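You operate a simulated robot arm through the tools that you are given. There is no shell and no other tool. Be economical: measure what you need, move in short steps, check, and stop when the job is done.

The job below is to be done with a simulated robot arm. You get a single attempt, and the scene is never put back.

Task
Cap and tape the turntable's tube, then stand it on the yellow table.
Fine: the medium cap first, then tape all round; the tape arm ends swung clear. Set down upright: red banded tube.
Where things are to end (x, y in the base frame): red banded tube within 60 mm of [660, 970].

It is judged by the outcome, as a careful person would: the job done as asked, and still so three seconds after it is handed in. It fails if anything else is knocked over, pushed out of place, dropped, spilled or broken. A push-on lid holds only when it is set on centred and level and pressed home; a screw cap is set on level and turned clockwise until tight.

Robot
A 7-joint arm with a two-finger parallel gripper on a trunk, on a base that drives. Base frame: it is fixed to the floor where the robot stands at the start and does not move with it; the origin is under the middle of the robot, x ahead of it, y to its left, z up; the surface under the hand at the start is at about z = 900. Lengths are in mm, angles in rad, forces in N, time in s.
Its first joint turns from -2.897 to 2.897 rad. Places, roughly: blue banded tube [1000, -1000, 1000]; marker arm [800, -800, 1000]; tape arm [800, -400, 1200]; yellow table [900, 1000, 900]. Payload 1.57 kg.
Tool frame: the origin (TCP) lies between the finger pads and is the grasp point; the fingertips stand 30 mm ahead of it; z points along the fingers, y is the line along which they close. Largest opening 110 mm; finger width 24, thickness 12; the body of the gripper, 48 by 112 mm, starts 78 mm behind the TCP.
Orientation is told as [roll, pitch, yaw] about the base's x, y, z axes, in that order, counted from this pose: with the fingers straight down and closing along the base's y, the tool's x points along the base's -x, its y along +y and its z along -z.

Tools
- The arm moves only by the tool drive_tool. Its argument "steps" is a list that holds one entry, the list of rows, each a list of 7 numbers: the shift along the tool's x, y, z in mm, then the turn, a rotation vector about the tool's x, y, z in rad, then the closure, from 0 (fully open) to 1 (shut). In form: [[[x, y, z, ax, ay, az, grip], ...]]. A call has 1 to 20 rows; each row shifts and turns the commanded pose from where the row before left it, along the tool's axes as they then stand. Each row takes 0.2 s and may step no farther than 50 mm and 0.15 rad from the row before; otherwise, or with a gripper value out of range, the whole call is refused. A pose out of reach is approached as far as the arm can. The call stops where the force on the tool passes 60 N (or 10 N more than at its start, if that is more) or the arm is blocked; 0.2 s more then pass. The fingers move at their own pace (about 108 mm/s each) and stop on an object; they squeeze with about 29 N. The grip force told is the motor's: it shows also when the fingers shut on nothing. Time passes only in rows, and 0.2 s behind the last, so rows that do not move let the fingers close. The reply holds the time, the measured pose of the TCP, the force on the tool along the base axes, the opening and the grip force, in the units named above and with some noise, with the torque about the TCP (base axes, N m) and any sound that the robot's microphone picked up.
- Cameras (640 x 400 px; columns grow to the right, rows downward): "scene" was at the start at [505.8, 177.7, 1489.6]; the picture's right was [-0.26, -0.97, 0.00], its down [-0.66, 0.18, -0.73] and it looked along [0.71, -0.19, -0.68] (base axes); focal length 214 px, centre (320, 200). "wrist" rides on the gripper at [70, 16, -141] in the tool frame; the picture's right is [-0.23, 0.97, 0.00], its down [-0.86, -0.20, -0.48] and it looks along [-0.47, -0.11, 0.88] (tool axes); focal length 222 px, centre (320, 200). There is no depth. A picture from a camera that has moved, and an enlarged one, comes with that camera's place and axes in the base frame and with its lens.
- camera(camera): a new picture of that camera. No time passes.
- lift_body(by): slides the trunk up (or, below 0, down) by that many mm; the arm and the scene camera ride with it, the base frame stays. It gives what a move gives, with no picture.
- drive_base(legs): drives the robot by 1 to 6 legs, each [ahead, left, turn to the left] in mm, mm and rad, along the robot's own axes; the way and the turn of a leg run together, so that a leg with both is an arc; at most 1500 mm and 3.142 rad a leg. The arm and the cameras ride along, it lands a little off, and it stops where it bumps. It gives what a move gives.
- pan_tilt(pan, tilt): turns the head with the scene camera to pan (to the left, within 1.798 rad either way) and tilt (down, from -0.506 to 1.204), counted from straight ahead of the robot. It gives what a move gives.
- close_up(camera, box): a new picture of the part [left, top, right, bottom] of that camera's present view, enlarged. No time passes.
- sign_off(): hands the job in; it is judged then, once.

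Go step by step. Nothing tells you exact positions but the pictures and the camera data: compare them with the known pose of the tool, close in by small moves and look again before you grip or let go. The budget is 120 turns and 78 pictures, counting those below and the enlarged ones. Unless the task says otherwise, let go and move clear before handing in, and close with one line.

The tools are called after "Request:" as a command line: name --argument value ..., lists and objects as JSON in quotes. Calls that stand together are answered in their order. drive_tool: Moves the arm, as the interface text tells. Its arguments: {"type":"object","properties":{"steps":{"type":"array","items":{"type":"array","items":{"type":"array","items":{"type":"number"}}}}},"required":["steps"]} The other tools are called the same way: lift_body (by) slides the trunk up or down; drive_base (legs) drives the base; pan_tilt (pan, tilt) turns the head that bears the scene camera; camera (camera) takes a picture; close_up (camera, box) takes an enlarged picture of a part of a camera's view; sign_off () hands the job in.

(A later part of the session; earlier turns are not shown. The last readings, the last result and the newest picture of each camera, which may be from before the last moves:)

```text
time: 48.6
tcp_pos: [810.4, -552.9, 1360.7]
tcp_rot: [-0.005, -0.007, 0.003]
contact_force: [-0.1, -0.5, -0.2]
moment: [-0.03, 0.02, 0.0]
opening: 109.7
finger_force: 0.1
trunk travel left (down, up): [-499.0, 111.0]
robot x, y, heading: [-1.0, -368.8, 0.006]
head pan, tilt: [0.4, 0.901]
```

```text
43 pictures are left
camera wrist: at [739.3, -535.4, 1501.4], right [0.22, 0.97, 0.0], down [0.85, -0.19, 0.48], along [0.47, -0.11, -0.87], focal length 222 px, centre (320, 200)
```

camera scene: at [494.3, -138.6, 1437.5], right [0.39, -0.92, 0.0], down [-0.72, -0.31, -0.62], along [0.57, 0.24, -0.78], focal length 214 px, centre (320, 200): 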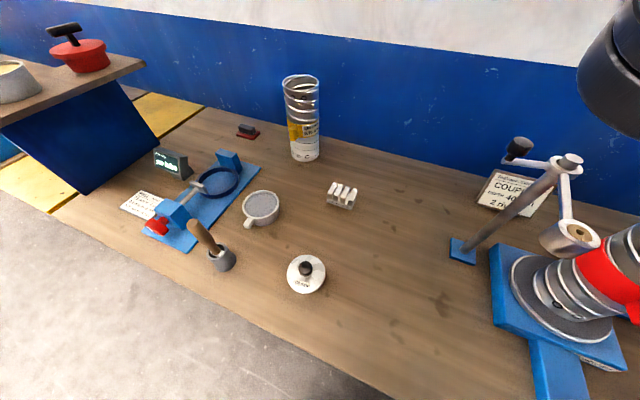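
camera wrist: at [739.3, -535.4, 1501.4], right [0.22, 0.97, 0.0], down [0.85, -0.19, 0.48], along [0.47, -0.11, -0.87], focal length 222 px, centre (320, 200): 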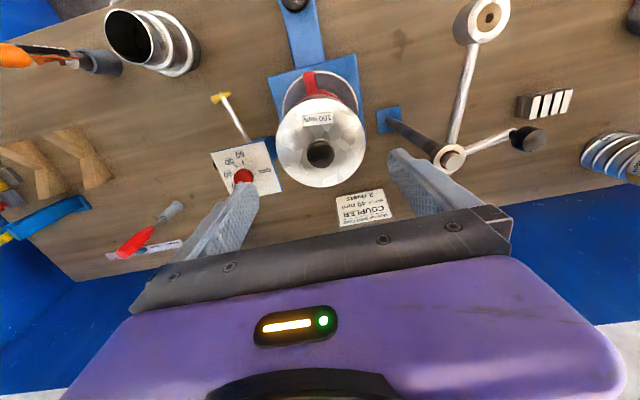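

The cap sits on the tube. Now I study the tape arm's handle and roller.

Request:
close_up --camera "scene" --box '[480, 110, 640, 270]'

Request:
close_up --camera "wrist" --box '[400, 0, 600, 200]'

```text
2.50 times, centred on (560, 190) of scene
camera zoom: at [494.2, -138.4, 1437.6], right [0.39, -0.92, 0.0], down [-0.72, -0.31, -0.62], along [0.57, 0.24, -0.78], focal length 536 px, centre (-280, 225)
```

zoom: 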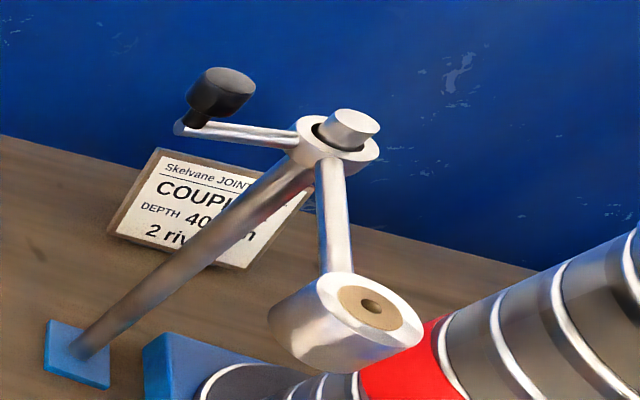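

```text
2.00 times, centred on (500, 100) of wrist
camera zoom: at [739.3, -535.4, 1501.4], right [0.22, 0.97, 0.0], down [0.85, -0.19, 0.48], along [0.47, -0.11, -0.87], focal length 444 px, centre (-40, 400)
```

zoom: 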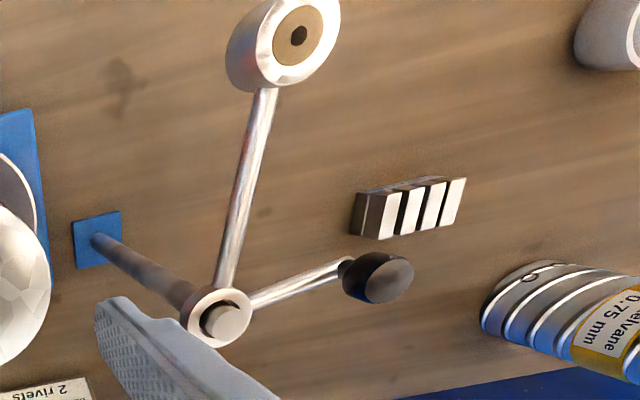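

Handle knob top is at about (856,-309,1243), hub (858,-398), roller (724,-363, ~1208 mid-height). I drive left to keep the arm on its right side and hover above the handle.

Request:
drive_base --legs '[[0, 246, 0]]'

Request:
pan_tilt --pan -0.2 --tilt 0.6

Request:
camera --camera "wrist"

Request:
camera --camera "scene"

```text
time: 50.4
tcp_pos: [809.0, -303.7, 1360.2]
tcp_rot: [-0.006, -0.008, 0.01]
contact_force: [1.0, -0.6, -0.3]
moment: [0.01, 0.04, -0.01]
opening: 110.1
finger_force: 0.1
trunk travel left (down, up): [-499.0, 111.0]
robot x, y, heading: [-3.6, -128.3, 0.013]
head pan, tilt: [0.4, 0.901]
```

```text
time: 51.4
tcp_pos: [810.2, -302.6, 1359.9]
tcp_rot: [-0.005, -0.005, 0.012]
contact_force: [1.6, 0.2, 0.4]
moment: [0.03, 0.0, 0.0]
opening: 110.0
finger_force: 0.0
trunk travel left (down, up): [-499.0, 111.0]
robot x, y, heading: [-3.6, -126.5, 0.012]
head pan, tilt: [-0.201, 0.6]
```

```text
40 pictures are left
camera wrist: at [738.3, -285.8, 1501.1], right [0.22, 0.98, 0.0], down [0.85, -0.19, 0.49], along [0.47, -0.11, -0.87], focal length 222 px, centre (320, 200)
```

wrist: 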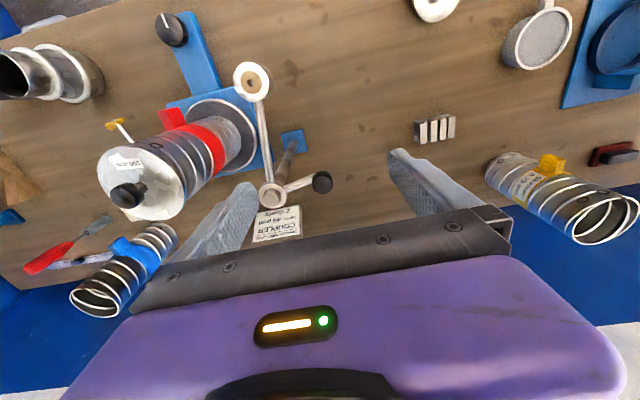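

```text
39 pictures are left
camera scene: at [508.3, 63.0, 1462.3], right [-0.19, -0.98, 0.0], down [-0.56, 0.11, -0.82], along [0.81, -0.15, -0.57], focal length 214 px, centre (320, 200)
```

scene: 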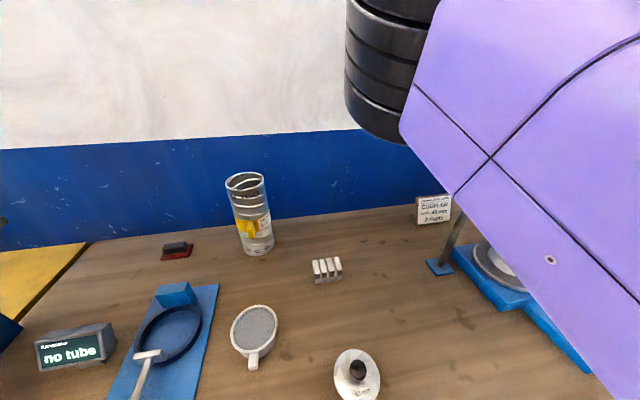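

The handle knob is just ahead. I move above it and check.

Request:
drive_tool --steps '[[[-21, -3, 20, 0, 0, 0.012, 0], [-21, -3, 25, 0, 0, 0, 0.2], [0, 0, 20, 0, 0, 0, 0.3], [0, 0, 0, 0, 0, 0, 0.3]]]'

Request:
close_up --camera "wrist" --box '[220, 60, 420, 240]'

```text
time: 52.4
tcp_pos: [852.0, -306.9, 1296.4]
tcp_rot: [-0.004, -0.006, -0.002]
contact_force: [1.0, 0.1, -0.4]
moment: [-0.02, -0.02, 0.0]
opening: 77.1
finger_force: 0.0
trunk travel left (down, up): [-499.0, 111.0]
robot x, y, heading: [-2.8, -123.2, 0.014]
head pan, tilt: [-0.201, 0.6]
```

```text
2.22 times, centred on (320, 150) of wrist
camera zoom: at [780.9, -289.2, 1436.0], right [0.23, 0.97, 0.0], down [0.85, -0.2, 0.49], along [0.47, -0.11, -0.87], focal length 494 px, centre (320, 311)
```

zoom: 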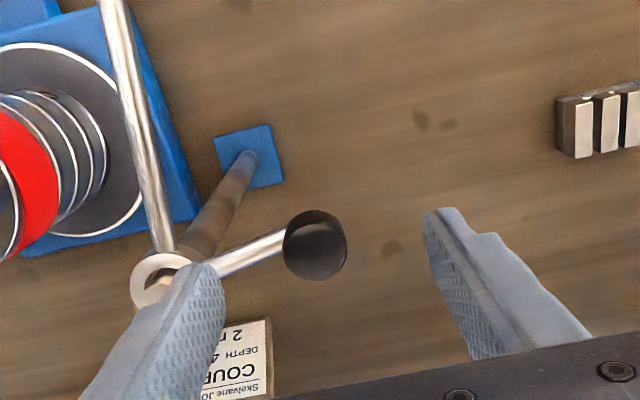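

Aligned within ~2 mm. I descend so the tips straddle the handle knob and close.

Request:
drive_tool --steps '[[[-1, -1, 20, 0, 0, 0, 0.3], [0, 0, 15, 0, 0, 0, 0.3], [0, 0, 6, 0, 0, 0, 0.3], [0, 0, 0, 0, 0, 0, 0.6], [0, 0, 0, 0, 0, 0, 1], [0, 0, 0, 0, 0, 0, 1], [0, 0, 0, 0, 0, 0, 1]]]'

Request:
close_up --camera "wrist" --box '[220, 60, 420, 240]'

```text
time: 54.0
tcp_pos: [852.0, -310.1, 1254.4]
tcp_rot: [-0.005, -0.008, -0.005]
contact_force: [3.2, -20.1, -3.4]
moment: [-0.24, -0.63, -0.17]
opening: 27.1
finger_force: 38.0
trunk travel left (down, up): [-499.0, 111.0]
robot x, y, heading: [1.6, -124.9, 0.009]
head pan, tilt: [-0.201, 0.6]
```

```text
2.22 times, centred on (320, 150) of wrist
camera zoom: at [782.3, -292.2, 1395.4], right [0.23, 0.97, -0.01], down [0.85, -0.2, 0.49], along [0.47, -0.12, -0.87], focal length 494 px, centre (320, 311)
```

zoom: 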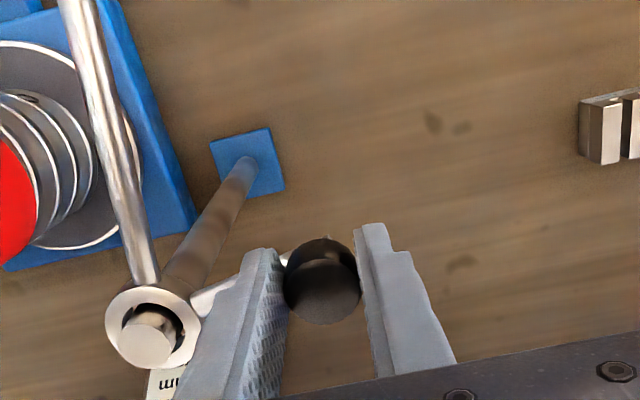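

The handle is gripped. I ease the side load and swing it the first ~15° toward the tube, about a hub taken at (862,-388).

Request:
drive_tool --steps '[[[0, -1.5, 0, 0, 0, 0, 1], [5, -0.8, 0, 0, 0, 0, 1], [5, -1.1, 0, 0, 0, 0, 1], [5, -1.4, 0, 0, 0, 0, 1], [4.5, -1.7, 0, 0, 0, 0, 1], [0, 0, 0, 0, 0, 0, 1]]]'

```text
time: 55.4
tcp_pos: [833.1, -315.1, 1254.1]
tcp_rot: [-0.002, -0.01, 0.0]
contact_force: [6.2, -4.3, 10.5]
moment: [0.18, -0.47, 0.22]
opening: 26.8
finger_force: 37.8
trunk travel left (down, up): [-499.0, 111.0]
robot x, y, heading: [-0.3, -123.0, 0.01]
head pan, tilt: [-0.201, 0.6]
```

It swings smoothly. I continue by 25°.

Request:
drive_tool --steps '[[[6.2, -2.8, 0, 0, 0, 0, 1], [5.8, -3.3, 0, 0, 0, 0, 1], [5.5, -3.8, 0, 0, 0, 0, 1], [5.2, -4.3, 0, 0, 0, 0, 1], [4.8, -4.7, 0, 0, 0, 0, 1], [0, 0, 0, 0, 0, 0, 1]]]'

Request:
camera --camera "wrist"

```text
time: 56.8
tcp_pos: [804.2, -336.4, 1252.9]
tcp_rot: [-0.005, -0.004, -0.003]
contact_force: [-6.0, 2.9, 1.0]
moment: [0.15, 0.24, -0.03]
opening: 26.8
finger_force: 37.8
trunk travel left (down, up): [-499.0, 111.0]
robot x, y, heading: [-0.6, -125.0, 0.011]
head pan, tilt: [-0.201, 0.6]
```

```text
36 pictures are left
camera wrist: at [733.8, -317.7, 1394.3], right [0.23, 0.97, 0.0], down [0.85, -0.2, 0.48], along [0.47, -0.11, -0.88], focal length 222 px, centre (320, 200)
```

wrist: 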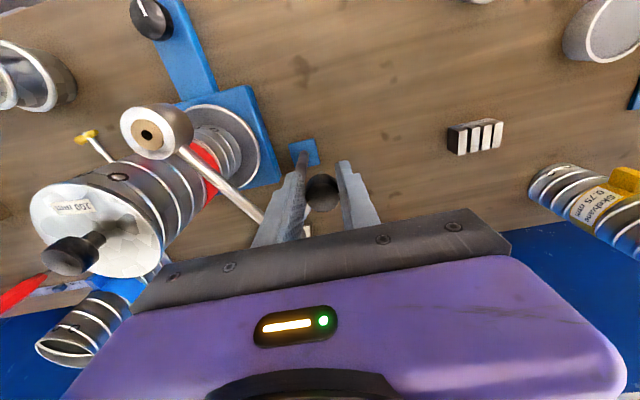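

The roller is nearing the capped tube (gap ≈45 mm). I continue to ~155° in small steps.

Request:
drive_tool --steps '[[[4.4, -5.1, 0, 0, 0, 0, 1], [3.9, -5.5, 0, 0, 0, 0, 1], [3.4, -5.8, 0, 0, 0, 0, 1], [1.8, -3.6, 0, 0, 0, 0, 1], [0, 0, 0, 0, 0, 0, 1]]]'

Request:
camera --camera "wrist"

```text
time: 58.0
tcp_pos: [792.3, -356.3, 1254.9]
tcp_rot: [-0.005, -0.005, -0.004]
contact_force: [-2.5, 1.5, -11.6]
moment: [0.15, 0.03, 0.22]
opening: 27.5
finger_force: 37.7
trunk travel left (down, up): [-499.0, 111.0]
robot x, y, heading: [1.5, -129.0, 0.015]
head pan, tilt: [-0.201, 0.6]
```

```text
35 pictures are left
camera wrist: at [720.8, -338.1, 1394.7], right [0.23, 0.97, 0.0], down [0.85, -0.2, 0.49], along [0.47, -0.12, -0.87], focal length 222 px, centre (320, 200)
```

wrist: 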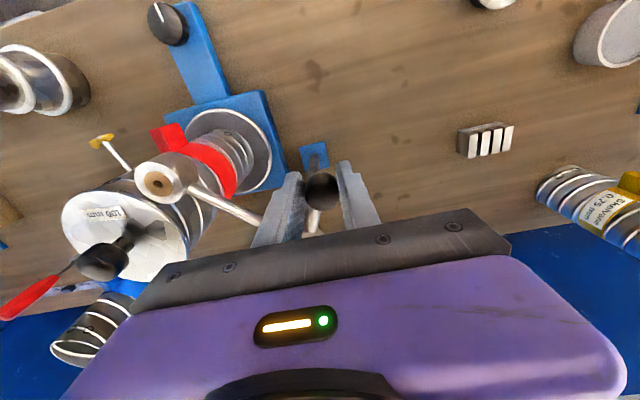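

Nearly touching. Small 2° steps, watching the force.

Request:
drive_tool --steps '[[[1.1, -2.4, 0, 0, 0, 0, 1], [1.0, -2.5, 0, 0, 0, 0, 1], [0.9, -2.5, 0, 0, 0, 0, 1], [0, 0, 0, 0, 0, 0, 1]]]'

Request:
close_up --camera "wrist" --box '[40, 100, 280, 300]'

```text
time: 59.0
tcp_pos: [788.5, -363.9, 1253.3]
tcp_rot: [-0.007, -0.008, -0.003]
contact_force: [-2.4, 0.9, -6.3]
moment: [0.21, 0.18, -0.07]
opening: 27.1
finger_force: 37.5
trunk travel left (down, up): [-499.0, 111.0]
robot x, y, heading: [-2.6, -124.7, 0.008]
head pan, tilt: [-0.201, 0.6]
```

```text
2.00 times, centred on (160, 200) of wrist
camera zoom: at [718.1, -345.9, 1395.3], right [0.23, 0.97, 0.0], down [0.85, -0.2, 0.49], along [0.47, -0.12, -0.87], focal length 444 px, centre (640, 200)
```

zoom: 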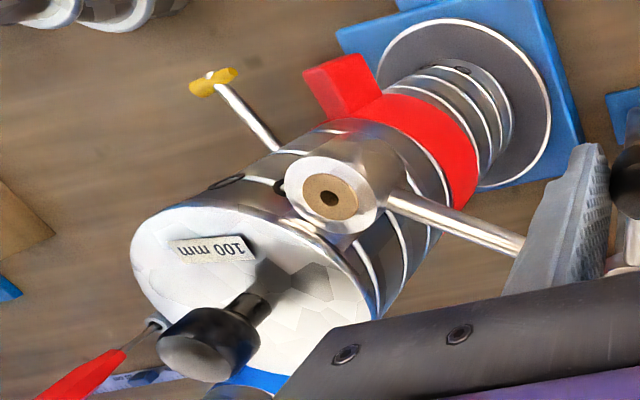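

Request:
drive_tool --steps '[[[0.8, -2.6, 0, 0, 0, 0, 1], [0.7, -2.6, 0, 0, 0, 0, 1], [0, 0, 0, 0, 0, 0, 1]]]'

```text
time: 59.8
tcp_pos: [787.8, -366.5, 1255.0]
tcp_rot: [-0.005, -0.008, 0.001]
contact_force: [2.7, 17.4, 3.3]
moment: [0.6, 0.68, 0.0]
opening: 26.7
finger_force: 37.7
trunk travel left (down, up): [-499.0, 111.0]
robot x, y, heading: [-0.4, -120.7, 0.014]
head pan, tilt: [-0.201, 0.6]
```

Contact made (17 N resistance). I release the handle, rise and see whether the roller stays on the tube.

Request:
drive_tool --steps '[[[0, 0, 0, 0, 0, 0, 0.6], [0, 0, 0, 0, 0, 0, 0.3], [0, 0, 0, 0, 0, 0, 0.3], [0, 0, -15, 0, 0, 0, 0.3], [0, 0, -30, 0, 0, 0, 0.3], [0, 0, -40, 0, 0, 0, 0.3], [0, 0, 0, 0, 0, 0, 0.3]]]'

Request:
camera --camera "wrist"

```text
time: 61.4
tcp_pos: [784.5, -367.3, 1340.7]
tcp_rot: [-0.006, -0.007, -0.003]
contact_force: [-0.7, 0.4, 0.8]
moment: [0.0, 0.01, -0.03]
opening: 77.1
finger_force: 0.0
trunk travel left (down, up): [-499.0, 111.0]
robot x, y, heading: [0.6, -125.1, 0.014]
head pan, tilt: [-0.201, 0.6]
```

```text
33 pictures are left
camera wrist: at [714.0, -349.2, 1482.3], right [0.23, 0.97, 0.0], down [0.85, -0.2, 0.48], along [0.47, -0.11, -0.87], focal length 222 px, centre (320, 200)
```

wrist: 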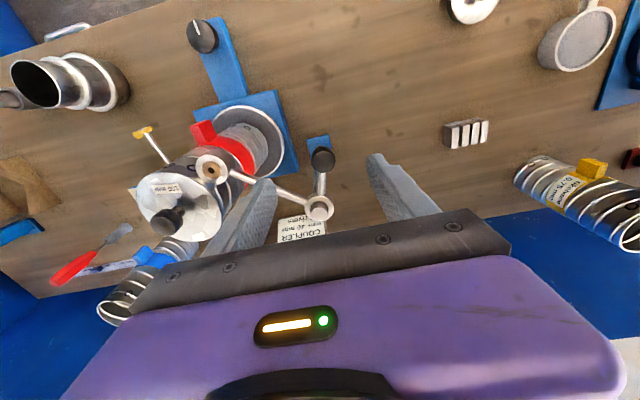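

The roller stays against the capped tube. Next the turntable knob, at about (600,-560,940): I move above it and lower the trunk.

Request:
drive_tool --steps '[[[31, -32, 0, 0, 0, 0, 0.3], [31, -32, 0, 0, 0, 0, 0.3], [31, -32, 0, 0, 0, 0, 0.3], [31, -32, 0, 0, 0, 0, 0.3], [31, -32, 0, 0, 0, 0, 0.3], [29, -32, 0, 0, 0, 0, 0.3], [0, 0, 0, 0, 0, 0, 0.3]]]'

Request:
lift_body --by -290

Request:
camera --camera "wrist"

```text
time: 63.0
tcp_pos: [606.0, -556.7, 1337.4]
tcp_rot: [-0.005, -0.008, -0.002]
contact_force: [-0.1, -0.1, -0.5]
moment: [0.01, 0.01, -0.01]
opening: 77.0
finger_force: 0.0
trunk travel left (down, up): [-499.0, 111.0]
robot x, y, heading: [-0.7, -121.9, 0.011]
head pan, tilt: [-0.201, 0.6]
```

```text
time: 66.0
tcp_pos: [607.4, -556.9, 1046.8]
tcp_rot: [-0.005, -0.008, -0.004]
contact_force: [-0.4, 0.3, -0.8]
moment: [0.0, -0.01, 0.02]
opening: 77.2
finger_force: 0.0
trunk travel left (down, up): [-209.0, 401.0]
robot x, y, heading: [-3.5, -126.2, 0.013]
head pan, tilt: [-0.201, 0.6]
```

```text
32 pictures are left
camera wrist: at [536.3, -539.0, 1188.2], right [0.23, 0.97, 0.0], down [0.85, -0.2, 0.49], along [0.47, -0.11, -0.87], focal length 222 px, centre (320, 200)
```

wrist: 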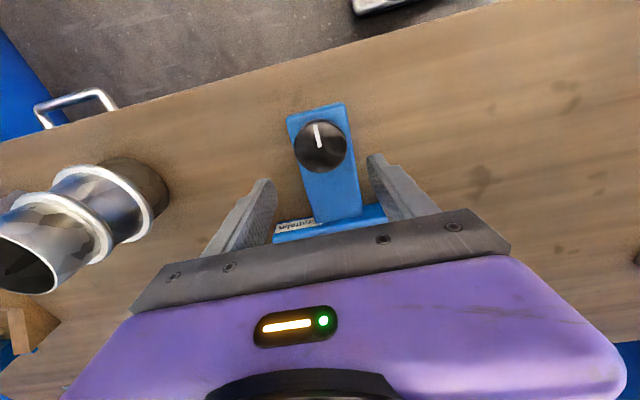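

The knob (≈57 mm wide) is at about (599,-554). I open, centre over it and pre-turn the wrist by +1.35 rad so I can turn it a long way clockwise.

Request:
drive_tool --steps '[[[8, 3, 20, 0, 0, 0, 0], [0, 0, 20, 0, 0, -0.15, 0], [0, 0, 0, 0, 0, -0.15, 0], [0, 0, 0, 0, 0, -0.15, 0], [0, 0, 0, 0, 0, -0.15, 0], [0, 0, 0, 0, 0, -0.15, 0], [0, 0, 0, 0, 0, -0.15, 0], [0, 0, 0, 0, 0, -0.15, 0], [0, 0, 0, 0, 0, -0.15, 0], [0, 0, 0, 0, 0, -0.15, 0], [0, 0, 0, 0, 0, 0, 0]]]'

Request:
camera --camera "wrist"

```text
time: 68.4
tcp_pos: [600.6, -554.3, 1006.9]
tcp_rot: [-0.008, 0.002, 1.348]
contact_force: [-0.1, -0.1, 0.4]
moment: [-0.01, 0.04, 0.01]
opening: 110.1
finger_force: 0.1
trunk travel left (down, up): [-209.0, 401.0]
robot x, y, heading: [-0.2, -124.2, 0.014]
head pan, tilt: [-0.201, 0.6]
```

```text
31 pictures are left
camera wrist: at [567.2, -618.4, 1148.6], right [-0.9, 0.44, -0.01], down [0.38, 0.79, 0.48], along [0.21, 0.43, -0.88], focal length 222 px, centre (320, 200)
```

wrist: 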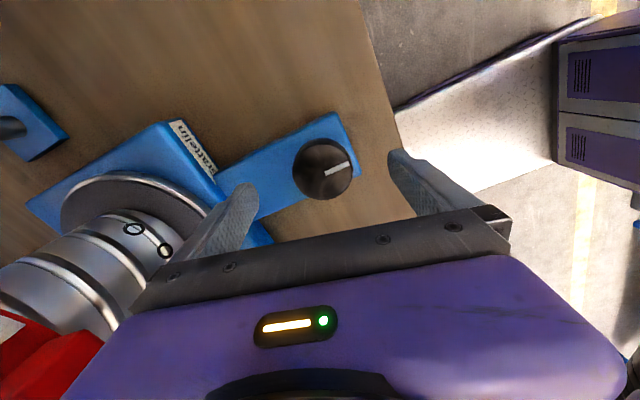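

Both views agree on the knob at (597,-553). I shift onto it, descend and close.

Request:
drive_tool --steps '[[[-0.7, 3.7, 20, 0, 0, 0, 0], [0, 0, 15, 0, 0, 0, 0], [0, 0, 8, 0, 0, 0, 0], [0, 0, 5, 0, 0, 0, 0], [0, 0, 0, 0, 0, 0, 0.5], [0, 0, 0, 0, 0, 0, 1], [0, 0, 0, 0, 0, 0, 1], [0, 0, 0, 0, 0, 0, 1]]]'

Request:
close_up --camera "wrist" --box '[200, 80, 440, 230]'

```text
time: 70.2
tcp_pos: [594.7, -551.9, 960.4]
tcp_rot: [-0.006, 0.003, 1.346]
contact_force: [-12.1, 6.9, 9.8]
moment: [0.09, -1.05, 0.02]
opening: 63.9
finger_force: 28.8
trunk travel left (down, up): [-209.0, 401.0]
robot x, y, heading: [-4.0, -124.9, 0.013]
head pan, tilt: [-0.201, 0.6]
```

```text
2.67 times, centred on (320, 155) of wrist
camera zoom: at [562.1, -615.8, 1101.5], right [-0.9, 0.44, -0.01], down [0.38, 0.79, 0.48], along [0.22, 0.43, -0.88], focal length 592 px, centre (320, 320)
```

zoom: 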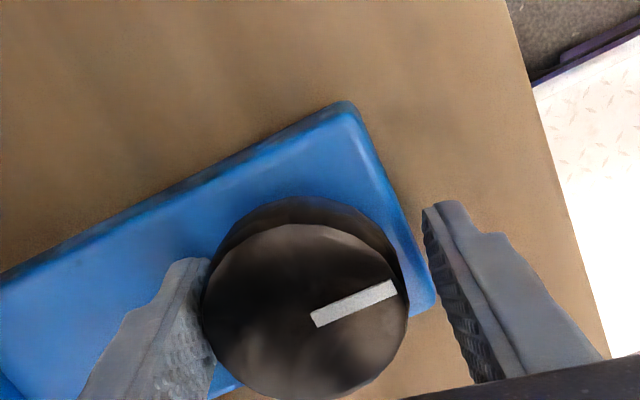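

The left finger bears harder; the knob centre lies ~2–3 mm to +x. I shift while closed and let it settle.

Request:
drive_tool --steps '[[[0, -1.5, 0, 0, 0, 0, 1], [0, -1.5, 0, 0, 0, 0, 1], [0, 0, 0, 0, 0, 0, 1], [0, 0, 0, 0, 0, 0, 1]]]'

```text
time: 71.2
tcp_pos: [598.2, -552.6, 960.2]
tcp_rot: [-0.005, 0.006, 1.345]
contact_force: [-18.7, 1.8, 9.2]
moment: [-0.45, 1.46, -0.03]
opening: 53.7
finger_force: 45.0
trunk travel left (down, up): [-209.0, 401.0]
robot x, y, heading: [-0.0, -125.6, 0.013]
head pan, tilt: [-0.201, 0.6]
```

Request:
drive_tool --steps '[[[0, 1, 0, 0, 0, 0, 1], [0, 0, 0, 0, 0, 0, 1]]]'

Request:
close_up --camera "wrist" --box '[200, 80, 440, 230]'

```text
time: 71.8
tcp_pos: [598.4, -552.3, 960.8]
tcp_rot: [-0.011, 0.007, 1.35]
contact_force: [-3.4, -11.1, 14.5]
moment: [0.04, 1.26, 0.0]
opening: 53.9
finger_force: 44.9
trunk travel left (down, up): [-209.0, 401.0]
robot x, y, heading: [-1.1, -125.5, 0.007]
head pan, tilt: [-0.201, 0.6]
```

```text
2.67 times, centred on (320, 155) of wrist
camera zoom: at [565.6, -616.3, 1102.5], right [-0.9, 0.44, -0.01], down [0.38, 0.79, 0.48], along [0.22, 0.42, -0.88], focal length 592 px, centre (320, 320)
```

zoom: 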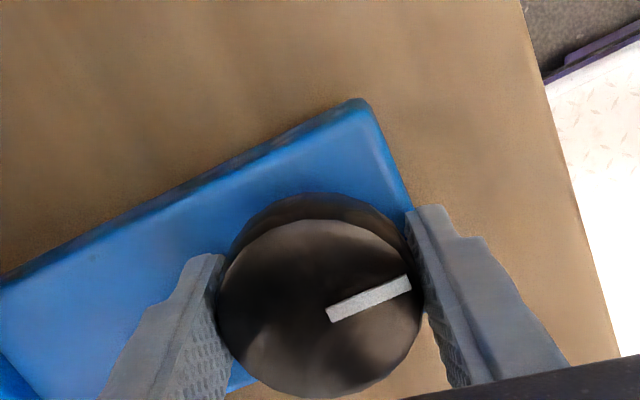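

Now gripped evenly on both sides (54 mm). I start turning clockwise, 5 rows as a test.

Request:
drive_tool --steps '[[[0, 0, -1, 0, 0, 0.12, 1], [0, 0, 0, 0, 0, 0.12, 1], [0, 0, 0, 0, 0, 0.12, 1], [0, 0, 0, 0, 0, 0.12, 1], [0, 0, 0, 0, 0, 0.12, 1], [0, 0, 0, 0, 0, 0, 1]]]'

Request:
camera --camera "wrist"

```text
time: 73.2
tcp_pos: [599.8, -553.4, 961.1]
tcp_rot: [-0.01, -0.002, 0.746]
contact_force: [11.7, -14.1, 11.2]
moment: [0.21, 1.15, 0.41]
opening: 53.4
finger_force: 45.0
trunk travel left (down, up): [-209.0, 401.0]
robot x, y, heading: [-2.9, -123.5, 0.008]
head pan, tilt: [-0.201, 0.6]
```

```text
28 pictures are left
camera wrist: at [535.4, -587.3, 1101.7], right [-0.49, 0.87, -0.01], down [0.76, 0.44, 0.48], along [0.42, 0.23, -0.88], focal length 222 px, centre (320, 200)
```

wrist: 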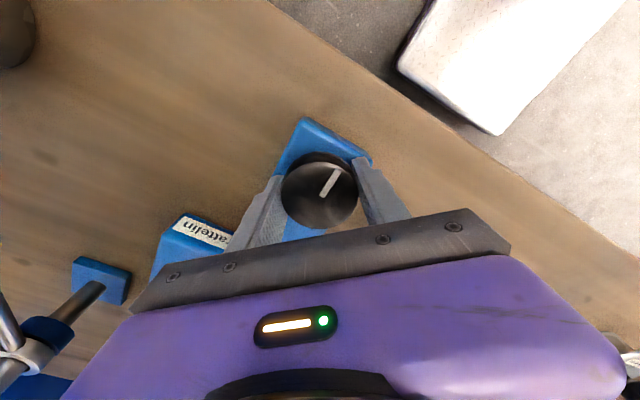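

The marker still points to −x: the knob did not follow (slip at ~0.4 N·m). Perhaps it turns the other way only; I test counter-clockwise.

Request:
drive_tool --steps '[[[0, 0, 0, 0, 0, -0.12, 1], [0, 0, 0, 0, 0, -0.12, 1], [0, 0, 0, 0, 0, -0.12, 1], [0, 0, 0, 0, 0, -0.12, 1], [0, 0, 0, 0, 0, 0, 1]]]'

Request:
camera --camera "wrist"

```text
time: 74.4
tcp_pos: [598.6, -552.4, 959.4]
tcp_rot: [-0.006, 0.001, 1.228]
contact_force: [8.6, -2.7, 11.9]
moment: [0.75, 0.5, 0.09]
opening: 53.1
finger_force: 45.0
trunk travel left (down, up): [-209.0, 401.0]
robot x, y, heading: [1.5, -125.7, 0.016]
head pan, tilt: [-0.201, 0.6]
```

```text
27 pictures are left
camera wrist: at [558.9, -611.6, 1101.9], right [-0.84, 0.54, -0.01], down [0.47, 0.74, 0.48], along [0.26, 0.4, -0.88], focal length 222 px, centre (320, 200)
```

wrist: 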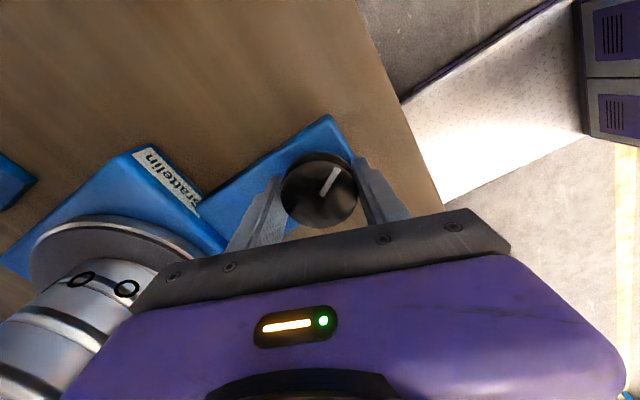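

Counter-clockwise the knob follows freely. I continue counter-clockwise from here as far as the wrist goes.

Request:
drive_tool --steps '[[[0, 0, 0, 0, 0, -0.12, 1], [0, 0, 0, 0, 0, -0.12, 1], [0, 0, 0, 0, 0, -0.12, 1], [0, 0, 0, 0, 0, -0.12, 1], [0, 0, 0, 0, 0, -0.12, 1], [0, 0, 0, 0, 0, -0.12, 1], [0, 0, 0, 0, 0, 0, 1]]]'

Request:
camera --camera "wrist"

```text
time: 76.0
tcp_pos: [598.3, -553.6, 960.9]
tcp_rot: [-0.005, 0.006, 1.948]
contact_force: [-4.0, 9.4, -3.1]
moment: [-0.61, -0.37, 0.09]
opening: 52.9
finger_force: 45.1
trunk travel left (down, up): [-209.0, 401.0]
robot x, y, heading: [-1.5, -125.8, 0.01]
head pan, tilt: [-0.201, 0.6]
```

```text
26 pictures are left
camera wrist: at [607.2, -622.4, 1102.2], right [-0.99, -0.15, -0.01], down [-0.13, 0.87, 0.47], along [-0.07, 0.47, -0.88], focal length 222 px, centre (320, 200)
```

wrist: 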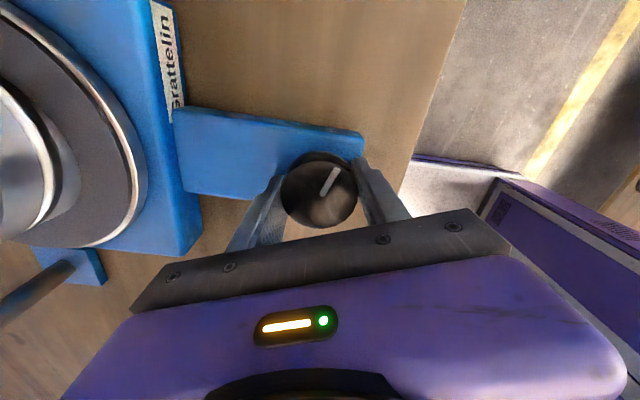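

The knob turns with the hand. I continue.

Request:
drive_tool --steps '[[[0, 0, 0, 0, 0, -0.12, 1], [0, 0, 0, 0, 0, -0.12, 1], [0, 0, 0, 0, 0, -0.12, 1], [0, 0, 0, 0, 0, -0.12, 1], [0, 0, 0, 0, 0, -0.12, 1], [0, 0, 0, 0, 0, -0.12, 1], [0, 0, 0, 0, 0, 0, 1]]]'

```text
time: 77.6
tcp_pos: [597.5, -553.5, 960.2]
tcp_rot: [0.003, 0.009, 2.669]
contact_force: [-19.9, 1.1, -5.0]
moment: [0.69, -0.13, 0.0]
opening: 52.7
finger_force: 45.3
trunk travel left (down, up): [-209.0, 401.0]
robot x, y, heading: [-3.2, -127.1, 0.011]
head pan, tilt: [-0.201, 0.6]
```

Turned ~1.9 rad so far. I open, unwind the wrist far clockwise and re-grip.

Request:
drive_tool --steps '[[[0, 0, 0, 0, 0, 0, 0.3], [0, 0, 0, 0, 0, 0, 0], [0, 0, -25, 0, 0, 0, 0], [0, 0, -15, 0, 0, 0.15, 0], [0, 0, 0, 0, 0, 0.15, 0], [0, 0, 0, 0, 0, 0.15, 0], [0, 0, 0, 0, 0, 0.15, 0], [0, 0, 0, 0, 0, 0.15, 0], [0, 0, 0, 0, 0, 0.15, 0], [0, 0, 0, 0, 0, 0.15, 0], [0, 0, 0, 0, 0, 0.15, 0], [0, 0, 0, 0, 0, 0.15, 0], [0, 0, 0, 0, 0, 0.15, 0], [0, 0, 0, 0, 0, 0.15, 0], [0, 0, 0, 0, 0, 0.15, 0], [0, 0, 0, 0, 0, 0.15, 0], [0, 0, 0, 0, 0, 0.15, 0], [0, 0, 0, 0, 0, 0.15, 0], [0, 0, 0, 0, 0, 0.15, 0], [0, 0, 0, 0, 0, 0.15, 0]]]'

Request:
drive_tool --steps '[[[0, 0, 0, 0, 0, 0.15, 0], [0, 0, 0, 0, 0, 0.15, 0], [0, 0, 0, 0, 0, 0.15, 0], [0, 0, 0, 0, 0, 0.15, 0], [0, 0, 0, 0, 0, 0.15, 0], [0, 0, 0, 0, 0, 0.15, 0], [0, 0, 0, 0, 0, 0.15, 0], [0, 0, 0, 0, 0, 0.15, 0], [0, 0, 0, 0, 0, 0.15, 0], [0, 0, 0, 0, 0, 0.15, 0], [0, 0, 0, 0, 0, 0.15, 0], [0, 0, 0, 0, 0, 0.15, 0], [0, 0, 0, 0, 0, 0, 0]]]'

Request:
camera --camera "wrist"

```text
time: 81.8
tcp_pos: [597.2, -553.0, 1000.6]
tcp_rot: [-0.005, -0.006, 0.116]
contact_force: [0.1, -0.7, -0.2]
moment: [0.02, 0.0, 0.01]
opening: 110.2
finger_force: 0.1
trunk travel left (down, up): [-209.0, 401.0]
robot x, y, heading: [-4.6, -124.6, 0.013]
head pan, tilt: [-0.201, 0.6]
```

```text
time: 84.6
tcp_pos: [598.0, -552.9, 999.6]
tcp_rot: [0.006, -0.003, -1.683]
contact_force: [0.1, 0.3, -1.0]
moment: [0.02, -0.02, 0.01]
opening: 109.8
finger_force: 0.0
trunk travel left (down, up): [-209.0, 401.0]
robot x, y, heading: [-2.2, -124.5, 0.012]
head pan, tilt: [-0.201, 0.6]
```

```text
25 pictures are left
camera wrist: at [621.3, -484.4, 1141.0], right [0.94, -0.33, 0.01], down [-0.3, -0.83, 0.48], along [-0.15, -0.46, -0.88], focal length 222 px, centre (320, 200)
```

wrist: 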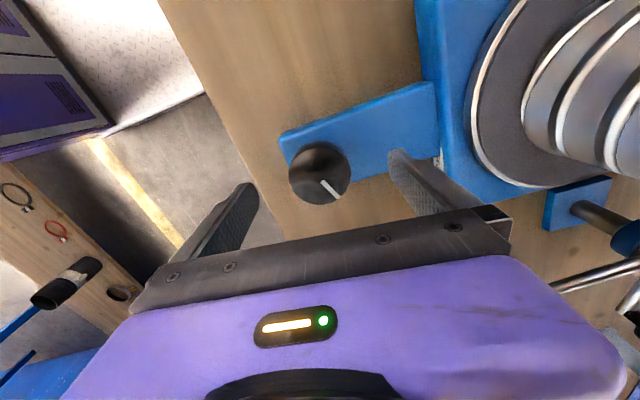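

The marker has gone from 180° to ~300°. I unwind a bit more, descend and grip again.

Request:
drive_tool --steps '[[[0, 0, 0, 0, 0, 0.15, 0], [0, 0, 0, 0, 0, 0.15, 0], [0, 0, 0, 0, 0, 0.15, 0], [0, 0, 0, 0, 0, 0.15, 0], [0, 0, 20, 0, 0, 0, 0], [0, 0, 12, 0, 0, 0, 0], [0, 0, 7, 0, 0, 0, 0], [0, 0, 0, 0, 0, 0, 0.5], [0, 0, 0, 0, 0, 0, 1], [0, 0, 0, 0, 0, 0, 1], [0, 0, 0, 0, 0, 0, 1]]]'

```text
time: 85.1
tcp_pos: [570.2, -541.4, 994.9]
tcp_rot: [0.037, -0.01, -1.892]
contact_force: [10.7, -4.2, -2.4]
moment: [-0.03, -0.09, 0.07]
opening: 110.0
finger_force: 0.1
out of reach, approached as far as the arm can: row 1, 2
trunk travel left (down, up): [-209.0, 401.0]
robot x, y, heading: [1.9, -123.2, 0.011]
head pan, tilt: [-0.201, 0.6]
stopped in row 2: the force on the tool passed its limit at 99 N (the readings are from after the stop); the commanded pose is now the measured one
```

That reached the wrist's limit and the pose was pushed aside. I go back to yaw −1.65, re-centre and look.

Request:
drive_tool --steps '[[[0, 0, -5, 0, 0, -0.12, 0], [0, 0, 0, 0, 0, -0.12, 0], [0, 0, 0, 0.007, -0.038, 0, 0], [-5, 14, 0, 0, 0, 0, 0], [-4, 15, 0, 0, 0, 0, 0], [0, 0, 0, 0, 0, 0, 0]]]'

Request:
camera --camera "wrist"

```text
time: 86.5
tcp_pos: [597.2, -551.7, 1002.3]
tcp_rot: [0.026, -0.055, -1.656]
contact_force: [-0.3, -0.1, -0.2]
moment: [0.01, -0.03, 0.0]
opening: 110.1
finger_force: 0.0
trunk travel left (down, up): [-209.0, 401.0]
robot x, y, heading: [-2.4, -126.1, 0.015]
head pan, tilt: [-0.201, 0.6]
```

```text
24 pictures are left
camera wrist: at [616.6, -476.4, 1139.9], right [0.95, -0.31, 0.04], down [-0.28, -0.81, 0.52], along [-0.13, -0.51, -0.85], focal length 222 px, centre (320, 200)
```

wrist: 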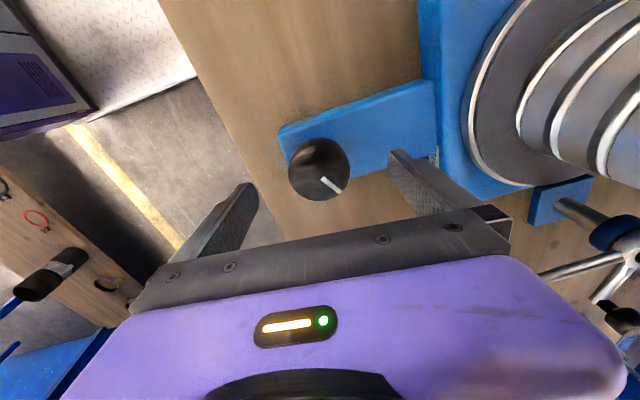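

Nothing was disturbed, only a slight tilt. I level the tool, descend and grip.

Request:
drive_tool --steps '[[[0, 1, 0, 0.027, 0.055, 0, 0], [0, 0, 20, 0, 0, 0, 0], [0, 0, 13, 0, 0, 0, 0], [0, 0, 8, 0, 0, 0, 0], [0, 0, 0, 0, 0, 0, 0.5], [0, 0, 0, 0, 0, 0, 1], [0, 0, 0, 0, 0, 0, 1], [0, 0, 0, 0, 0, 0, 1]]]'

```text
time: 88.3
tcp_pos: [597.8, -552.8, 959.7]
tcp_rot: [-0.004, -0.002, -1.659]
contact_force: [-15.1, 3.6, -5.4]
moment: [-0.14, -0.27, -0.04]
opening: 53.0
finger_force: 44.7
trunk travel left (down, up): [-209.0, 401.0]
robot x, y, heading: [-4.3, -123.4, 0.011]
head pan, tilt: [-0.201, 0.6]
```

Gripped (53 mm), level. I turn counter-clockwise 2.4 rad, then a further 1.9.

Request:
drive_tool --steps '[[[0, 0, 0, 0, 0, -0.12, 1], [0, 0, 0, 0, 0, -0.12, 1], [0, 0, 0, 0, 0, -0.12, 1], [0, 0, 0, 0, 0, -0.12, 1], [0, 0, 0, 0, 0, -0.12, 1], [0, 0, 0, 0, 0, -0.12, 1], [0, 0, 0, 0, 0, -0.12, 1], [0, 0, 0, 0, 0, -0.12, 1], [0, 0, 0, 0, 0, -0.12, 1], [0, 0, 0, 0, 0, -0.12, 1], [0, 0, 0, 0, 0, -0.12, 1], [0, 0, 0, 0, 0, -0.12, 1], [0, 0, 0, 0, 0, -0.12, 1], [0, 0, 0, 0, 0, -0.12, 1], [0, 0, 0, 0, 0, -0.12, 1], [0, 0, 0, 0, 0, -0.12, 1], [0, 0, 0, 0, 0, -0.12, 1], [0, 0, 0, 0, 0, -0.12, 1], [0, 0, 0, 0, 0, -0.12, 1], [0, 0, 0, 0, 0, -0.12, 1]]]'

Request:
drive_tool --steps '[[[0, 0, 0, 0, 0, -0.12, 1], [0, 0, 0, 0, 0, -0.12, 1], [0, 0, 0, 0, 0, -0.12, 1], [0, 0, 0, 0, 0, -0.12, 1], [0, 0, 0, 0, 0, -0.12, 1], [0, 0, 0, 0, 0, -0.12, 1], [0, 0, 0, 0, 0, -0.12, 1], [0, 0, 0, 0, 0, -0.12, 1], [0, 0, 0, 0, 0, -0.12, 1], [0, 0, 0, 0, 0, -0.12, 1], [0, 0, 0, 0, 0, -0.12, 1], [0, 0, 0, 0, 0, -0.12, 1], [0, 0, 0, 0, 0, -0.12, 1], [0, 0, 0, 0, 0, -0.12, 1], [0, 0, 0, 0, 0, -0.12, 1], [0, 0, 0, 0, 0, -0.12, 1], [0, 0, 0, 0, 0, 0, 1]]]'

Request:
camera --camera "wrist"

```text
time: 92.5
tcp_pos: [598.4, -554.1, 961.2]
tcp_rot: [-0.001, 0.005, 0.748]
contact_force: [-5.1, -24.7, -3.4]
moment: [0.38, -0.67, -0.05]
opening: 52.5
finger_force: 45.1
trunk travel left (down, up): [-209.0, 401.0]
robot x, y, heading: [-2.0, -124.9, 0.019]
head pan, tilt: [-0.201, 0.6]
```

```text
time: 96.1
tcp_pos: [596.3, -553.9, 960.0]
tcp_rot: [0.006, -0.005, 2.668]
contact_force: [-17.2, -17.7, 5.7]
moment: [0.07, 0.12, -0.03]
opening: 52.8
finger_force: 45.5
trunk travel left (down, up): [-209.0, 401.0]
robot x, y, heading: [-4.0, -125.8, 0.013]
head pan, tilt: [-0.201, 0.6]
```

```text
23 pictures are left
camera wrist: at [652.7, -599.0, 1102.0], right [-0.65, -0.76, 0.01], down [-0.67, 0.57, 0.48], along [-0.37, 0.31, -0.88], focal length 222 px, centre (320, 200)
```

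wrist: 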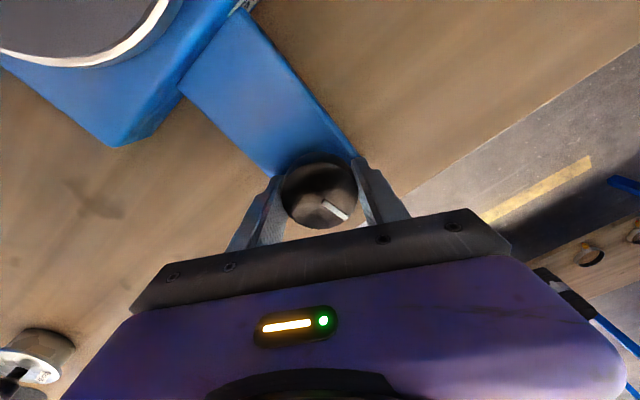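

One full turn has just been completed (marker ≈198°). I re-grip for an extra ~1.7 rad of overlap.

Request:
drive_tool --steps '[[[0, 0, 0, 0, 0, 0, 0.3], [0, 0, 0, 0, 0, 0, 0], [0, 0, -25, 0, 0, 0, 0], [0, 0, -15, 0, 0, 0.15, 0], [0, 0, 0, 0, 0, 0.15, 0], [0, 0, 0, 0, 0, 0.15, 0], [0, 0, 0, 0, 0, 0.15, 0], [0, 0, 0, 0, 0, 0.15, 0], [0, 0, 0, 0, 0, 0.15, 0], [0, 0, 0, 0, 0, 0.15, 0], [0, 0, 0, 0, 0, 0.15, 0], [0, 0, 0, 0, 0, 0.15, 0], [0, 0, 0, 0, 0, 0.15, 0], [0, 0, 0, 0, 0, 0.15, 0], [0, 0, 0, 0, 0, 0.15, 0], [0, 0, 0, 0, 0, 0.15, 0], [0, 0, 0, 0, 0, 0.15, 0], [0, 0, 0, 0, 0, 0.15, 0], [0, 0, 0, 0, 0, 0.15, 0], [0, 0, 0, 0, 0, 0, 0]]]'

Request:
drive_tool --steps '[[[0, 0, 20, 0, 0, 0, 0], [0, 0, 12, 0, 0, 0, 0], [0, 0, 8, 0, 0, 0, 0], [0, 0, 0, 0, 0, 0, 0.5], [0, 0, 0, 0, 0, 0, 1], [0, 0, 0, 0, 0, 0, 1], [0, 0, 0, 0, 0, 0, 1]]]'

Request:
drive_tool --steps '[[[0, 0, 0, 0, 0, -0.12, 1], [0, 0, 0, 0, 0, -0.12, 1], [0, 0, 0, 0, 0, -0.12, 1], [0, 0, 0, 0, 0, -0.12, 1], [0, 0, 0, 0, 0, -0.12, 1], [0, 0, 0, 0, 0, -0.12, 1], [0, 0, 0, 0, 0, -0.12, 1], [0, 0, 0, 0, 0, -0.12, 1], [0, 0, 0, 0, 0, -0.12, 1], [0, 0, 0, 0, 0, -0.12, 1], [0, 0, 0, 0, 0, -0.12, 1], [0, 0, 0, 0, 0, -0.12, 1], [0, 0, 0, 0, 0, -0.12, 1], [0, 0, 0, 0, 0, -0.12, 1], [0, 0, 0, 0, 0, 0, 1]]]'

```text
time: 100.3
tcp_pos: [598.8, -553.3, 1001.3]
tcp_rot: [0.0, 0.002, 0.267]
contact_force: [0.4, -0.3, 1.4]
moment: [-0.01, 0.0, 0.0]
opening: 110.0
finger_force: 0.1
trunk travel left (down, up): [-209.0, 401.0]
robot x, y, heading: [-2.4, -128.8, 0.01]
head pan, tilt: [-0.201, 0.6]
```

```text
time: 101.9
tcp_pos: [600.2, -552.8, 960.0]
tcp_rot: [-0.003, 0.0, 0.269]
contact_force: [9.7, -23.2, -3.0]
moment: [0.03, -0.45, 0.08]
opening: 53.8
finger_force: 44.8
trunk travel left (down, up): [-209.0, 401.0]
robot x, y, heading: [2.1, -120.4, 0.009]
head pan, tilt: [-0.201, 0.6]
```

```text
time: 105.1
tcp_pos: [595.6, -553.0, 959.9]
tcp_rot: [0.003, -0.002, 1.95]
contact_force: [-4.6, -2.7, 11.2]
moment: [0.05, -0.3, -0.55]
opening: 53.3
finger_force: 44.7
trunk travel left (down, up): [-209.0, 401.0]
robot x, y, heading: [0.7, -123.1, 0.013]
head pan, tilt: [-0.201, 0.6]
```

Some resistance appeared at the end (maybe a stop). I release, rise, unwind the wrist to yaw 0, raise the trunk and inspect the tape.

Request:
drive_tool --steps '[[[0, 0, 0, 0, 0, 0, 0.3], [0, 0, 0, 0, 0, 0, 0], [0, 0, -25, 0, 0, 0, 0], [0, 0, -20, 0, 0, 0.15, 0], [0, 0, 0, 0, 0, 0.15, 0], [0, 0, 0, 0, 0, 0.15, 0], [0, 0, 0, 0, 0, 0.15, 0], [0, 0, 0, 0, 0, 0.15, 0], [0, 0, 0, 0, 0, 0.15, 0], [0, 0, 0, 0, 0, 0.15, 0], [0, 0, 0, 0, 0, 0.15, 0], [0, 0, 0, 0, 0, 0.15, 0], [0, 0, 0, 0, 0, 0.15, 0], [0, 0, 0, 0, 0, 0.15, 0], [0, 0, 0, 0, 0, 0.15, 0], [0, 0, 0, 0, 0, 0.15, 0], [0, 0, 0, 0, 0, 0, 0]]]'

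Request:
lift_body --by 340

Request:
camera --camera "scene"

```text
time: 108.7
tcp_pos: [597.4, -552.3, 1005.3]
tcp_rot: [0.0, 0.003, -0.001]
contact_force: [1.1, -0.5, 0.3]
moment: [-0.04, 0.0, -0.03]
opening: 109.9
finger_force: 0.0
trunk travel left (down, up): [-209.0, 401.0]
robot x, y, heading: [1.2, -125.5, 0.011]
head pan, tilt: [-0.201, 0.6]
```

```text
time: 112.1
tcp_pos: [598.3, -552.7, 1345.7]
tcp_rot: [0.001, 0.002, 0.0]
contact_force: [0.1, 0.9, -0.3]
moment: [-0.04, 0.01, 0.0]
opening: 110.2
finger_force: 0.1
trunk travel left (down, up): [-549.0, 61.0]
robot x, y, heading: [-2.8, -125.6, 0.009]
head pan, tilt: [-0.201, 0.6]
```

```text
22 pictures are left
camera scene: at [508.4, 62.9, 1512.3], right [-0.19, -0.98, 0.0], down [-0.56, 0.11, -0.83], along [0.81, -0.15, -0.56], focal length 214 px, centre (320, 200)
```

scene: 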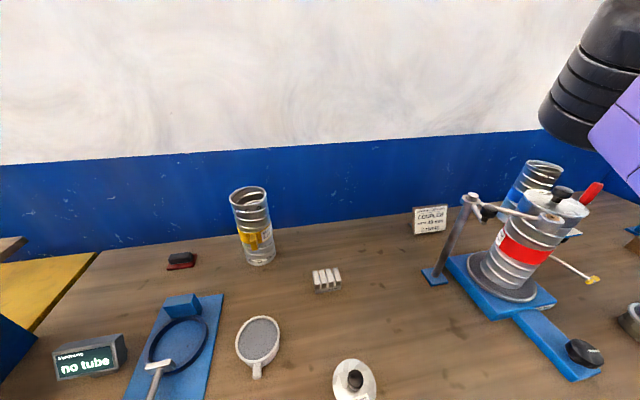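

Request:
close_up --camera "scene" --box '[440, 160, 620, 310]'

```text
2.67 times, centred on (530, 235) of scene
camera zoom: at [508.4, 62.9, 1512.3], right [-0.19, -0.98, 0.0], down [-0.56, 0.11, -0.83], along [0.81, -0.15, -0.56], focal length 572 px, centre (-240, 107)
```

zoom: 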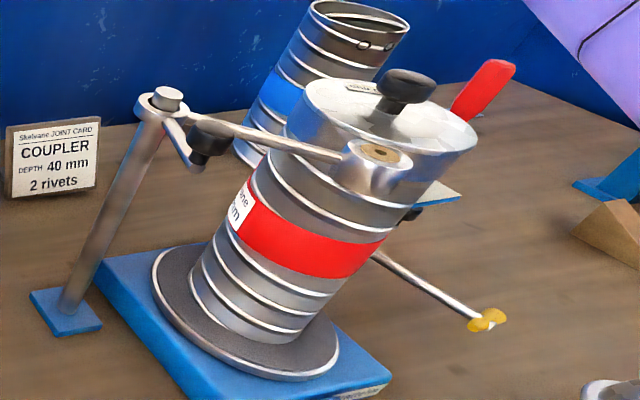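

The cap is on and foil shows under the lid. Now I return to the handle at (788,-367) to swing the arm clear; approach first at height.

Request:
drive_tool --steps '[[[-32, 31, 0, 0, 0, 0, 0.3], [-32, 31, 0, 0, 0, 0, 0.3], [-32, 31, 0, 0, 0, 0, 0.3], [-32, 31, 0, 0, 0, 0, 0.3], [-32, 31, 0, 0, 0, 0, 0.3], [-30, 31, 0, 0, 0, 0, 0.3], [0, 0, 25, 0, 0, 0, 0.3], [0, 0, 0, 0, 0, 0, 0.3]]]'

Request:
camera --camera "wrist"

```text
time: 113.9
tcp_pos: [787.8, -364.7, 1316.7]
tcp_rot: [0.001, 0.002, 0.001]
contact_force: [0.0, -0.3, -1.3]
moment: [0.01, 0.04, 0.0]
opening: 77.1
finger_force: 0.2
trunk travel left (down, up): [-549.0, 61.0]
robot x, y, heading: [1.0, -127.7, 0.01]
head pan, tilt: [-0.201, 0.6]
```

```text
20 pictures are left
camera wrist: at [717.2, -348.5, 1459.2], right [0.23, 0.97, 0.0], down [0.86, -0.2, 0.48], along [0.46, -0.11, -0.88], focal length 222 px, centre (320, 200)
```

wrist: 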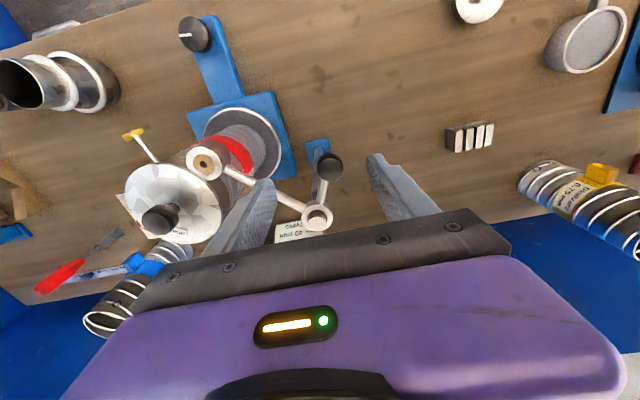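

Request:
drive_tool --steps '[[[0, 2, 30, 0, 0, 0, 0.3], [0, 0, 20, 0, 0, 0, 0.3], [0, 0, 12, 0, 0, 0, 0.3], [0, 0, 0, 0, 0, 0, 0.6], [0, 0, 0, 0, 0, 0, 1], [0, 0, 0, 0, 0, 0, 1], [0, 0, 0, 0, 0, 0, 1]]]'

```text
time: 115.5
tcp_pos: [787.8, -364.5, 1258.2]
tcp_rot: [-0.001, 0.002, 0.001]
contact_force: [-5.4, 0.4, -5.0]
moment: [-0.03, 0.1, -0.21]
opening: 27.2
finger_force: 37.2
trunk travel left (down, up): [-549.0, 61.0]
robot x, y, heading: [-1.5, -125.2, 0.015]
head pan, tilt: [-0.201, 0.6]
```

The handle is gripped. I swing it back along the same arc to its start position.

Request:
drive_tool --steps '[[[-3.3, 6.6, 0, 0, 0, 0, 1], [-4.2, 8.4, 0, 0, 0, 0, 1], [-5.2, 7.8, 0, 0, 0, 0, 1], [-6.1, 7.2, 0, 0, 0, 0, 1], [-6.9, 6.3, 0, 0, 0, 0, 1], [-7.7, 5.5, 0, 0, 0, 0, 1], [-8.3, 4.5, 0, 0, 0, 0, 1], [-8.7, 3.4, 0, 0, 0, 0, 1], [-9.1, 2.4, 0, 0, 0, 0, 1], [-5.3, 0.8, 0, 0, 0, 0, 1], [0, 0, 0, 0, 0, 0, 1]]]'

Request:
drive_tool --steps '[[[0, 0, 0, 0, 0, 0, 0.6], [0, 0, 0, 0, 0, 0, 0.3], [0, 0, 0, 0, 0, 0, 0.3], [0, 0, -20, 0, 0, 0, 0.3], [0, 0, -40, 0, 0, 0, 0.3], [0, 0, -40, 0, 0, 0, 0.3]]]'

Request:
camera --camera "wrist"

```text
time: 117.9
tcp_pos: [851.1, -310.6, 1258.8]
tcp_rot: [-0.001, 0.0, 0.002]
contact_force: [-5.2, 3.1, 10.7]
moment: [-0.14, 0.24, 0.06]
opening: 27.3
finger_force: 38.0
trunk travel left (down, up): [-549.0, 61.0]
robot x, y, heading: [1.2, -122.2, 0.015]
head pan, tilt: [-0.201, 0.6]
```

```text
time: 119.3
tcp_pos: [854.3, -312.7, 1359.4]
tcp_rot: [-0.001, 0.002, 0.002]
contact_force: [1.0, -0.3, -0.6]
moment: [-0.01, 0.04, -0.02]
opening: 77.1
finger_force: 0.1
trunk travel left (down, up): [-549.0, 61.0]
robot x, y, heading: [-3.4, -123.3, 0.011]
head pan, tilt: [-0.201, 0.6]
```

```text
19 pictures are left
camera wrist: at [784.4, -295.5, 1500.4], right [0.23, 0.97, 0.0], down [0.86, -0.2, 0.48], along [0.46, -0.11, -0.88], focal length 222 px, centre (320, 200)
```

wrist: 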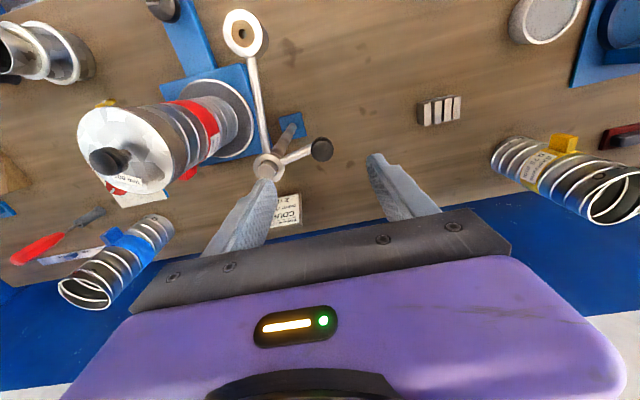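

The tape arm is back clear. I zoom on the tube to check the tape, the clamp lug's new direction and heights.

Request:
close_up --camera "wrist" --box '[60, 60, 280, 220]'

```text
2.50 times, centred on (170, 140) of wrist
camera zoom: at [784.4, -295.5, 1500.4], right [0.23, 0.97, 0.0], down [0.86, -0.2, 0.48], along [0.46, -0.11, -0.88], focal length 555 px, centre (695, 350)
```

zoom: 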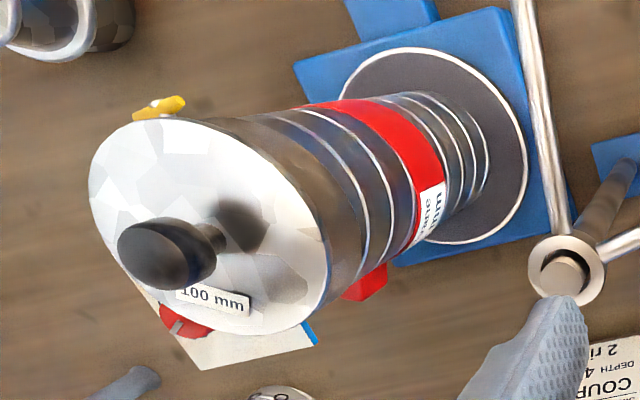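

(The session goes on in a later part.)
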